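You operate a simulated robot arm through the tools that you are given. There is no shell and no other tool. Be economical: measure what you need, move in short steps, check, and stop when the job is done.

Carry out the task below with a simulated robot arm. There is one attempt and no reset: what you move stays moved.

TASK
Take the foil ball from the workbench and leave it on top of the silver foil tray there.
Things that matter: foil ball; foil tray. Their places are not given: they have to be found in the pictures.

It is judged by the outcome, as a careful person would: the job done as asked, and still so three seconds after it is handed in. It fails if anything else is knocked over, pushed out of place, dropped, spilled or broken.

THE ROBOT
A 7-joint arm with a two-finger parallel gripper, fixed in place. Base frame: the origin is at the foot of the arm, x ahead of it, y to its left, z up; the work surface is at about z = 850. Lengths are in mm, angles in degrees, forces in N, time in s.
With the tool pointing down near the work surface it reaches from about 300 to 700 mm from the base axis. Its first joint turns from -66.0 to 66.0 degrees. Payload 1.57 kg.
Tool frame: the origin (TCP) lies between the finger pads and is the grasp point; the fingertips stand 30 mm ahead of it; z points along the fingers, y is the line along which they close. The gripper opens to 110 mm. The fingers are 24 mm wide and 12 mm thick; the gripper's body (48 by 112 mm) begins 78 mm behind the TCP.
Orientation is that of the tool frame in the base frame, as a unit quaternion [w, x, y, z]. With the fingers straight down and closing along the base's y, the tool's x points along the base's -x, its y along +y and its z along -z.

THE INTERFACE
- The arm moves only by the tool jog_arm. Its argument "deltas" is one flat list of numbers, 5 for each row, row after row: the closure in counts, from 0 (fully open) to 255 (shut), then the shift along the tool's x, y, z in units of 400 mm (1.0 is 400 mm), then the turn about the tool's z in units of 180 degrees (1.0 is 180 degrees). In form: [hand, dx, dy, dz, yaw, hand, dx, dy, dz, yaw, ...]. A call has 1 to 12 rows; each row is the pose to reach, as a shift and turn from the pose commanded when the call began, along the tool's axes at that moment. A call with a number of a shift or a turn outside -1 to 1 is refused whole. A row lasts 0.2 s, in which the tool goes at most 50 mm and 8.6 degrees; a call with a longer step from one row to the next is refused whole, and so is a gripper value outside its range. A pose out of reach is approached as far as the arm can. The call stops where the force on the tool passes 40 N (or 10 N more than at its start, if that is more) or the arm is blocked; 0.2 s more then pass. The fingers move at their own pace (about 108 mm/s each) and stop on an object; they squeeze with about 27 N. The grip force told is the motor's: it shows also when the fingers shut on nothing. Time passes only in rows, and 0.2 s behind the last, so rows that repeat a pose let the fingers close. It gives the time, the measured TCP pose, the force on the tool (base axes), the opening and the grip force at its end, in the units of the frame above (readings bear some noise).
- Cameras (640 x 400 px; columns grow to the right, rows downward): "scene" is fixed at [169.4, -394.2, 1398]; the picture's right is [0.72, -0.69, 0.00], its down [-0.43, -0.45, -0.78] and it looks along [0.54, 0.56, -0.62] (base axes); focal length 330 px, centre (320, 200). "wrist" rides on the gripper at [-36, 0, -80] in the tool frame; the picture's right is [0.00, -1.00, 0.00], its down [0.97, 0.00, -0.24] and it looks along [0.24, 0.00, 0.97] (tool axes); focal length 218 px, centre (320, 200).
- camera(camera): a new picture of that camera. No time passes.
- pixel_to_xyz(camera, pixels): for up to 12 pixels [column, row] of the newest picture of that camera ("zoom" is the newest enlarged one), the place [x, y, z] in the base frame of the surface seen there, good to about 2 mm. No time passes.
- enlarge(camera, box): a new picture of the part [left, top, right, bottom] of that camera's present view, enlarged. No time passes.
- close_job(): hands the job in; it is judged then, once.

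Work in short steps. Measure before you move; look again where a grasp or a placing could have gone wrong, and mend it. You have 60 turns and 22 pictures in all, the two below and enlarged ones among them. Open the gripper and draw the arm clear of the work before you hand the job in, unless the task says otherwise; then end with one line.

The tools are called after "Request:" as a command line: name --argument value ..., lists and objects as JSON in quotes. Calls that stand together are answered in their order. jog_arm: Moves the arm, as the interface text tells. Its arguments: {"type":"object","properties":{"deltas":{"type":"array","items":{"type":"number"}}},"required":["deltas"]} The other tools are called the same way: camera (camera) takes a picture; pixel_to_xyz (camera, pixels) gives the place of the surface under pixels of a picture; enlarge (camera, box) takes an enlarged picture of a part of a camera's view; close_job () hands the job in.

At the start:

```text
time_s: 0.0
position: [456.4, 119.6, 1060.6]
tcp_rot: [0.0, 0.0, 1.0, 0.0]
ft_force: [0.4, -0.7, -0.6]
gripper_width: 110.3
gripper_force: 0.0
```

scene: 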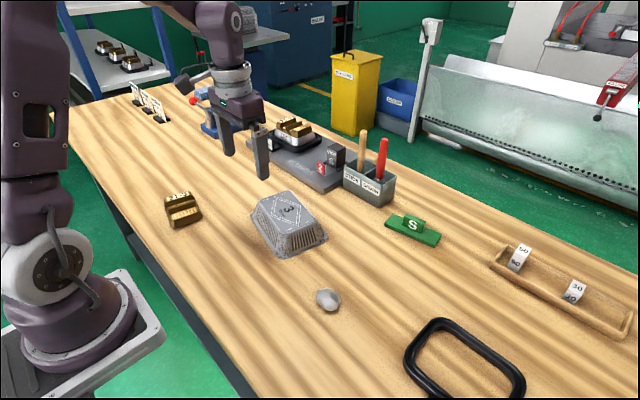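
wrist: 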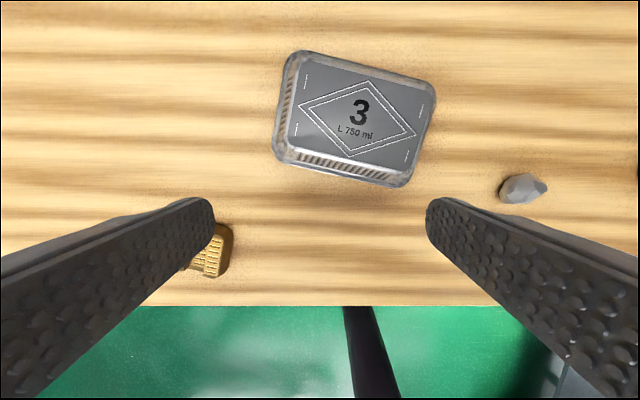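

The ball shows at scene (328,299) and wrist (523,188); the tray is upside down at scene (289,224). I measure both and enlarge the ball.

Request:
pixel_to_xyz --camera "scene" --pixels '[[328, 299], [328, 291], [318, 299], [339, 299], [328, 309], [289, 212], [262, 200], [296, 194], [322, 225], [280, 238], [310, 290]]'

Request:
pixel_to_xyz --camera "wrist" --pixels '[[523, 188], [502, 190], [546, 188], [523, 175], [523, 201], [358, 118], [300, 62], [425, 90], [395, 175], [285, 145], [350, 80], [340, 150]]'

Request:
enlarge --camera "scene" --box '[230, 170, 390, 330]'

Request:
enlarge --camera "wrist" --box '[260, 30, 580, 230]'

```text
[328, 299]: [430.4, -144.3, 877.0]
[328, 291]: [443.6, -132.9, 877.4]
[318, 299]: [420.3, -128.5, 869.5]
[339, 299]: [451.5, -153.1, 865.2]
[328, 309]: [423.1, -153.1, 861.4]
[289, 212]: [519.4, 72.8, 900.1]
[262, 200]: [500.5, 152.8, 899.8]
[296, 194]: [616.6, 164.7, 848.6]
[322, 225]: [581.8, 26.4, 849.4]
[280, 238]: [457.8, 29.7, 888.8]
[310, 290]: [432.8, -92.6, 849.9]
```

```text
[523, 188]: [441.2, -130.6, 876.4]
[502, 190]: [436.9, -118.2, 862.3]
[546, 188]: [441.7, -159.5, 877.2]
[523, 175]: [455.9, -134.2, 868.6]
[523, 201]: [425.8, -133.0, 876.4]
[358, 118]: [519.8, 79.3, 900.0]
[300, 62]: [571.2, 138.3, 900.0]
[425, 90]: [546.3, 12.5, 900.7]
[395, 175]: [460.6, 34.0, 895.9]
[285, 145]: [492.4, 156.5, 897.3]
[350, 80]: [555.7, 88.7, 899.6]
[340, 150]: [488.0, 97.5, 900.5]
```

```text
2.50 times, centred on (310, 250) of scene
```

zoom: 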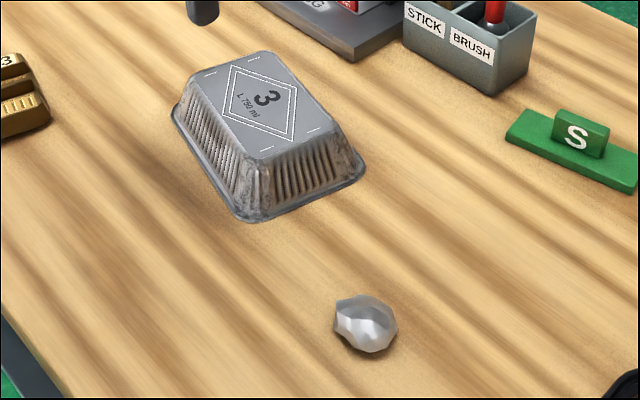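

```text
2.00 times, centred on (420, 130) of wrist
```

zoom: 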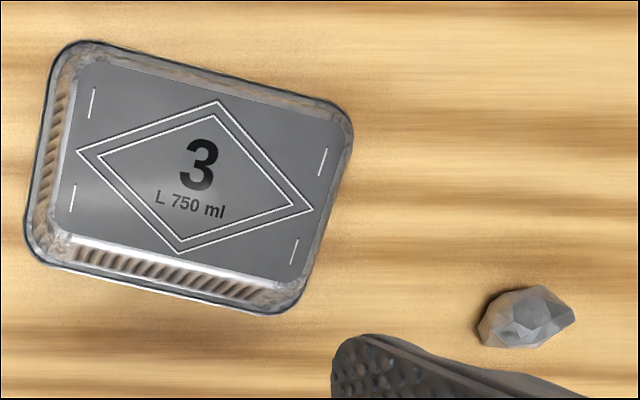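

The tray is upside down, with its flat bottom at z≈900 centred near (518,82). The ball is centred near (439,-140), its top is at about 879, and it is longer along y. I go above it at the present height, turning 90° so the fingers close across its narrow side.

Request:
jog_arm --deltas '[0, 0.004, -0.059, 0, 0.0455, 0, 0.008, -0.118, 0, 0.091, 0, 0.012, -0.177, 0, 0.1364, 0, 0.016, -0.236, 0, 0.1818, 0, 0.02, -0.295, 0, 0.2273, 0, 0.024, -0.354, 0, 0.2727, 0, 0.028, -0.413, 0, 0.3182, 0, 0.032, -0.472, 0, 0.3636, 0, 0.036, -0.531, 0, 0.4091, 0, 0.04, -0.59, 0, 0.4545, 0, 0.0425, -0.649, 0, 0.5]'

Request:
camera --camera "wrist"

```text
time_s: 2.4
position: [441.0, -139.5, 1059.7]
tcp_rot: [0.0, 0.708, 0.706, -0.001]
ft_force: [-0.1, -0.5, 0.1]
gripper_width: 110.1
gripper_force: 0.0
```

```text
17 pictures are left
```

wrist: 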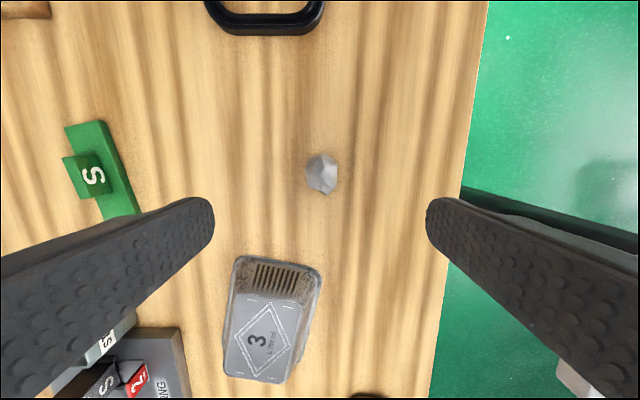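

The ball shows at wrist (322,173). I zoom in on it for its outline.

Request:
enlarge --camera "wrist" --box '[272, 143, 372, 205]'

Request:
pixel_to_xyz --camera "wrist" --pixels '[[322, 173], [308, 173], [335, 173], [322, 157], [322, 165], [322, 182], [327, 192], [315, 165], [330, 180]]'

```text
6.40 times, centred on (322, 174) of wrist
```

zoom: 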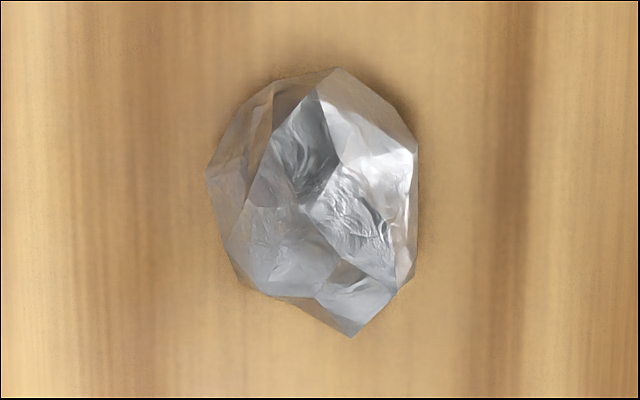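

```text
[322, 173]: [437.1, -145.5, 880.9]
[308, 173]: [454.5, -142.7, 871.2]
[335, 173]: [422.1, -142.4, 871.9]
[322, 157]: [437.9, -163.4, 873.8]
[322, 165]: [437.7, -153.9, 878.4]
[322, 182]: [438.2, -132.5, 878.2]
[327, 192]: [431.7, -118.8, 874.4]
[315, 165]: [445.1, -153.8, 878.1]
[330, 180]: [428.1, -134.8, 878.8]
```

Ball centre ≈ (438,-144), about 33 mm across x. I go down to TCP z≈884 (tips ≈4 mm above the bench).

Request:
jog_arm --deltas '[0, -0.01, -0.005, 0.1, 0, 0, -0.01, -0.005, 0.2, 0, 0, -0.01, -0.005, 0.3, 0, 0, -0.01, -0.005, 0.36, 0, 0, -0.01, -0.005, 0.4, 0, 0, -0.01, -0.005, 0.42, 0, 0, -0.01, -0.005, 0.44, 0, 0, -0.01, -0.005, 0.44, 0]'

Request:
camera --camera "wrist"

```text
time_s: 4.2
position: [438.1, -143.4, 882.8]
tcp_rot: [0.0, 0.708, 0.707, 0.0]
ft_force: [-0.1, 0.2, -0.3]
gripper_width: 110.0
gripper_force: 0.1
```

```text
15 pictures are left
```

wrist: 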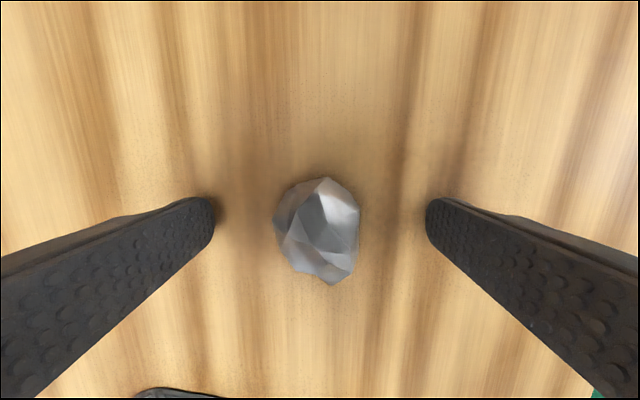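

The ball is centred between the fingers. I close gently, only a little past its width.

Request:
jog_arm --deltas '[120, 0, 0, 0, 0, 160, 0, 0, 0, 0, 180, 0, 0, 0, 0, 195, 0, 0, 0, 0, 195, 0, 0, 0, 0, 195, 0, 0, 0, 0]'

Request:
camera --camera "wrist"

```text
time_s: 5.6
position: [439.1, -144.6, 882.0]
tcp_rot: [0.0, 0.706, 0.708, -0.001]
ft_force: [0.0, 0.1, -0.3]
gripper_width: 39.4
gripper_force: 26.9
```

```text
14 pictures are left
```

wrist: 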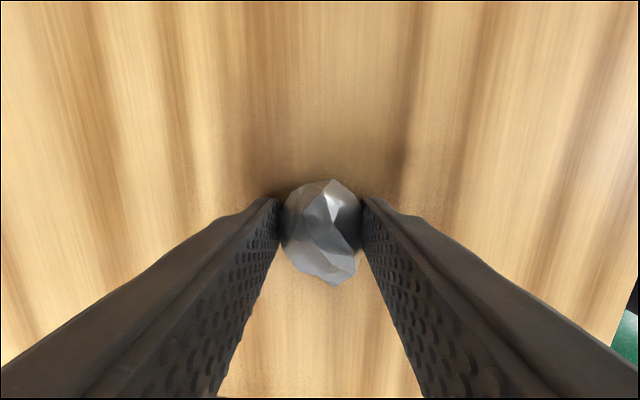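

Held at 39.4 mm with 27 N. I lift it straight up by 130 mm.

Request:
jog_arm --deltas '[195, 0, 0, -0.02, 0, 195, 0, 0, -0.06, 0, 195, 0, 0, -0.12, 0, 195, 0, 0, -0.19, 0, 195, 0, 0, -0.26, 0, 195, 0, 0, -0.325, 0, 195, 0, 0, -0.325, 0]'

Request:
camera --camera "wrist"

```text
time_s: 7.2
position: [438.1, -142.7, 1015.0]
tcp_rot: [0.0, 0.707, 0.707, 0.001]
ft_force: [-0.1, 1.0, 0.2]
gripper_width: 39.2
gripper_force: 27.2
```

```text
13 pictures are left
```

wrist: 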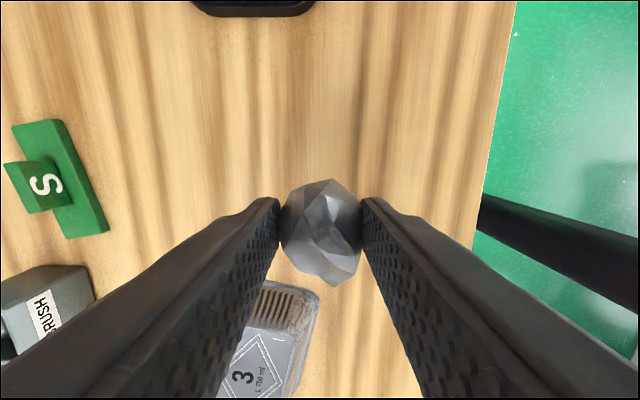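

The ball is firmly held. I carry it at this height to above the tray centre (~518,83), which is +0.567 in tool x and +0.2 in tool y.

Request:
jog_arm --deltas '[195, 0.04, 0.014, 0, 0, 195, 0.1, 0.035, 0, 0, 195, 0.17, 0.06, 0, 0, 195, 0.24, 0.085, 0, 0, 195, 0.31, 0.11, 0, 0, 195, 0.38, 0.135, 0, 0, 195, 0.45, 0.16, 0, 0, 195, 0.51, 0.18, 0, 0, 195, 0.55, 0.194, 0, 0, 195, 0.567, 0.2, 0, 0, 195, 0.567, 0.2, 0, 0]'

Request:
camera --camera "wrist"

Request:
camera --camera "scene"

```text
time_s: 9.6
position: [517.8, 82.5, 1014.0]
tcp_rot: [0.0, 0.707, 0.707, 0.0]
ft_force: [0.2, -0.8, -0.2]
gripper_width: 39.1
gripper_force: 27.0
```

```text
12 pictures are left
```

wrist: 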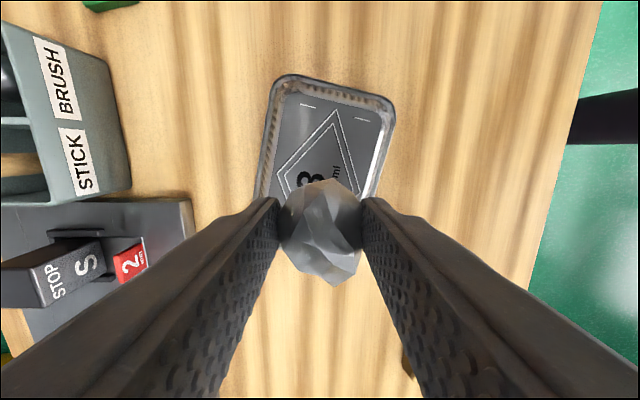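

```text
11 pictures are left
```

scene: 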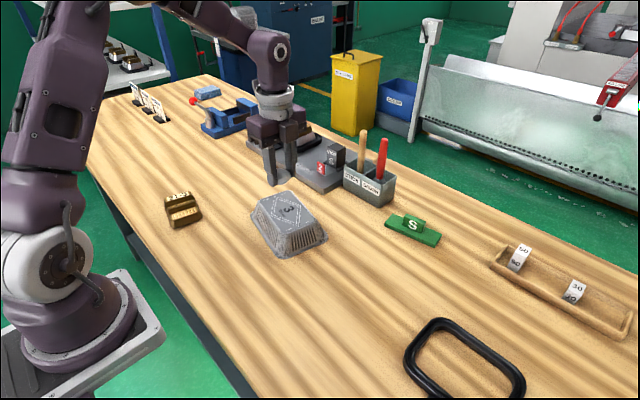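

Above the tray; the body stays well over its neighbours. I go down slowly to 6 mm above the expected rest height.

Request:
jog_arm --deltas '[195, 0, 0, 0.06, 0, 195, 0, 0, 0.12, 0, 195, 0, 0, 0.16, 0, 195, 0, 0, 0.18, 0, 195, 0, 0, 0.185, 0, 195, 0, 0, 0.185, 0]'

Request:
camera --camera "wrist"

Request:
enlarge --camera "scene" --box '[220, 150, 350, 260]'

```text
time_s: 11.0
position: [518.6, 82.5, 940.0]
tcp_rot: [0.0, 0.707, 0.707, 0.0]
ft_force: [0.0, 0.9, -0.4]
gripper_width: 39.2
gripper_force: 27.7
```

```text
10 pictures are left
```

wrist: 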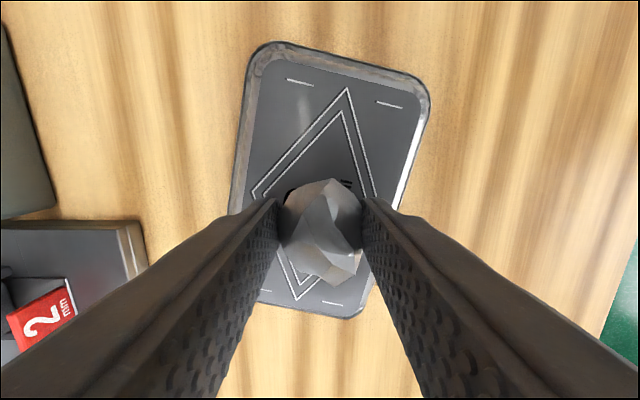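

```text
3.64 times, centred on (285, 205) of scene
```

zoom: 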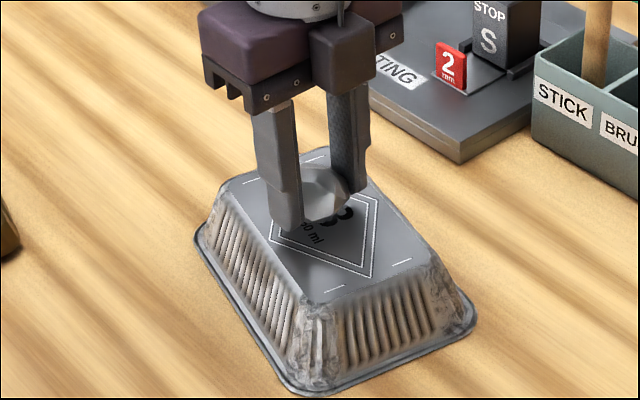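

The ball may sit a bit toward the +y side; I measure the flat top's marks to centre it.

Request:
pixel_to_xyz --camera "wrist" --pixels '[[300, 82], [390, 104], [266, 290], [332, 302], [347, 90], [300, 298], [265, 70], [418, 105]]'

```text
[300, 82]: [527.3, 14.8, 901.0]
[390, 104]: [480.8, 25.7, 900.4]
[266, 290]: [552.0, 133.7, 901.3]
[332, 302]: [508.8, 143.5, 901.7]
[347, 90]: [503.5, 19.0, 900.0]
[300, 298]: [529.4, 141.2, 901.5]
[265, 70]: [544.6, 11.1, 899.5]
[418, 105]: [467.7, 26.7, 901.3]
```

The flat top is centred at (517,79), so the ball is within 4 mm of centre. I lower the last ~5 mm, watching the force.

Request:
jog_arm --deltas '[195, 0, 0, 0.004, 0, 195, 0, 0, 0.008, 0, 195, 0, 0, 0.012, 0, 195, 0, 0, 0.012, 0]'

```text
time_s: 12.0
position: [518.6, 84.4, 935.5]
tcp_rot: [0.001, 0.707, 0.707, 0.001]
ft_force: [0.8, -0.2, -0.6]
gripper_width: 39.0
gripper_force: 27.1
```

No contact load yet; about 1 mm more.

Request:
jog_arm --deltas '[195, 0, 0, 0.0015, 0, 195, 0, 0, 0.003, 0, 195, 0, 0, 0.003, 0]'

Request:
enlarge --camera "scene" --box '[250, 170, 330, 230]'

```text
time_s: 12.8
position: [518.5, 83.8, 932.9]
tcp_rot: [-0.001, 0.707, 0.707, 0.0]
ft_force: [-0.3, -0.5, -0.5]
gripper_width: 39.1
gripper_force: 27.3
```

```text
6.67 times, centred on (290, 200) of scene
```

zoom: 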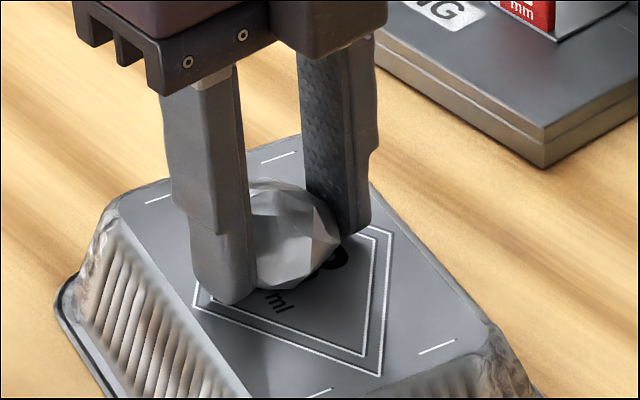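

Still no load; I go 1 mm more, and then open slowly.

Request:
jog_arm --deltas '[195, 0, 0, 0.0015, 0, 195, 0, 0, 0.0025, 0, 195, 0, 0, 0.0025, 0]'

```text
time_s: 13.6
position: [517.3, 81.6, 932.6]
tcp_rot: [-0.001, 0.707, 0.707, 0.0]
ft_force: [0.0, 0.1, 5.5]
gripper_width: 38.9
gripper_force: 27.3
```

Contact: 5.5 N upward. The ball rests on the tray; I open slowly to about 65 mm.

Request:
jog_arm --deltas '[165, 0, 0, 0, 0, 160, 0, 0, 0, 0, 154, 0, 0, 0, 0, 148, 0, 0, 0, 0, 140, 0, 0, 0, 0, 125, 0, 0, 0, 0, 105, 0, 0, 0, 0, 105, 0, 0, 0, 0]'

Request:
camera --camera "wrist"

```text
time_s: 15.4
position: [517.8, 83.7, 932.8]
tcp_rot: [0.0, 0.708, 0.707, -0.001]
ft_force: [0.0, 1.0, -1.3]
gripper_width: 64.6
gripper_force: 0.1
```

```text
7 pictures are left
```

wrist: 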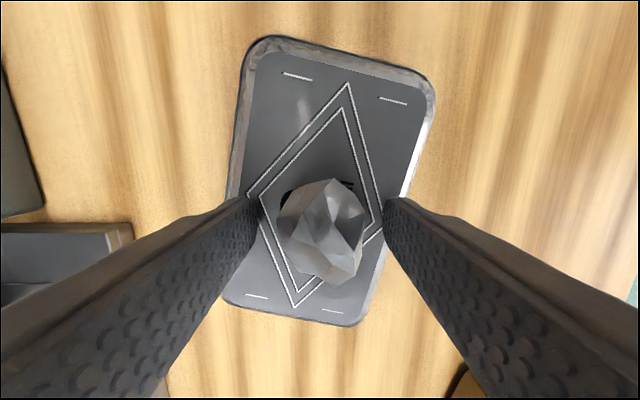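

The ball stands free between the fingers. I draw straight up by 150 mm and check.

Request:
jog_arm --deltas '[105, 0, 0, -0.02, 0, 105, 0, 0, -0.06, 0, 105, 0, 0, -0.12, 0, 105, 0, 0, -0.2, 0, 105, 0, 0, -0.29, 0, 105, 0, 0, -0.38, 0, 105, 0, 0, -0.38, 0]'

Request:
camera --camera "wrist"

Request:
camera --camera "scene"

```text
time_s: 17.0
position: [518.2, 84.1, 1085.1]
tcp_rot: [0.0, 0.707, 0.707, 0.0]
ft_force: [-0.4, 0.6, 0.3]
gripper_width: 64.7
gripper_force: 0.1
```

```text
6 pictures are left
```

wrist: 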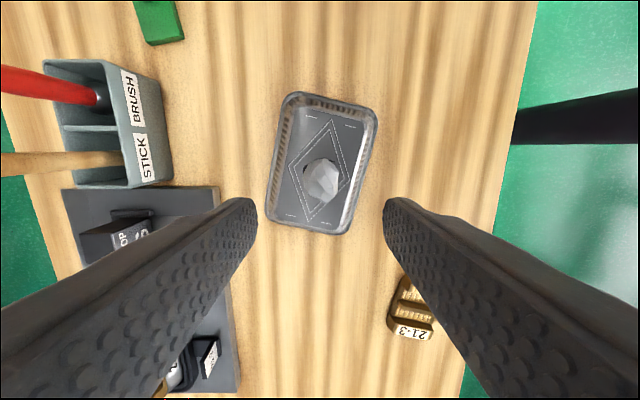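

```text
5 pictures are left
```

scene: 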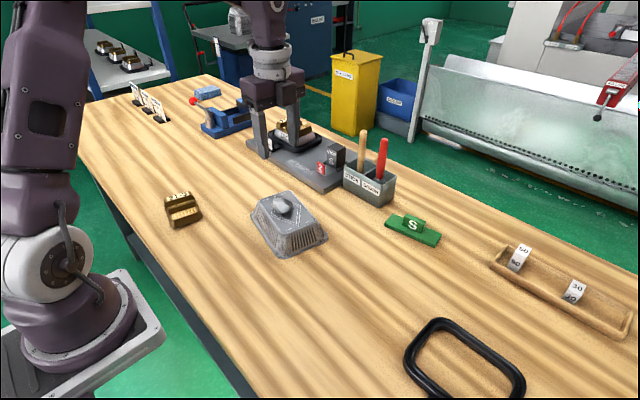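

The ball rests at the middle of the tray, the tray is unmoved, nothing else is disturbed, and the arm is clear above with the gripper open. I open it fully, let a second pass and hand in.

Request:
jog_arm --deltas '[0, 0, 0, 0, 0, 0, 0, 0, 0, 0, 0, 0, 0, 0, 0, 0, 0, 0, 0, 0, 0, 0, 0, 0, 0]'

Request:
enlarge --camera "scene" --box '[230, 170, 350, 265]'

```text
time_s: 18.2
position: [518.3, 84.5, 1084.9]
tcp_rot: [0.0, 0.707, 0.707, 0.001]
ft_force: [-0.2, -0.5, 0.7]
gripper_width: 110.3
gripper_force: 0.0
```

```text
4.21 times, centred on (290, 218) of scene
```

zoom: 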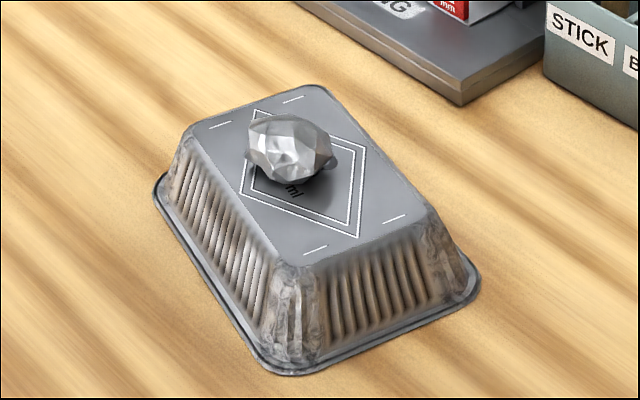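

The ball lies still on the tray; I hand the job in.

Request:
close_job

```text
The job is handed in.
```

The foil ball is resting near the middle of the upturned foil tray; nothing else was disturbed, and the arm is clear with the gripper open.
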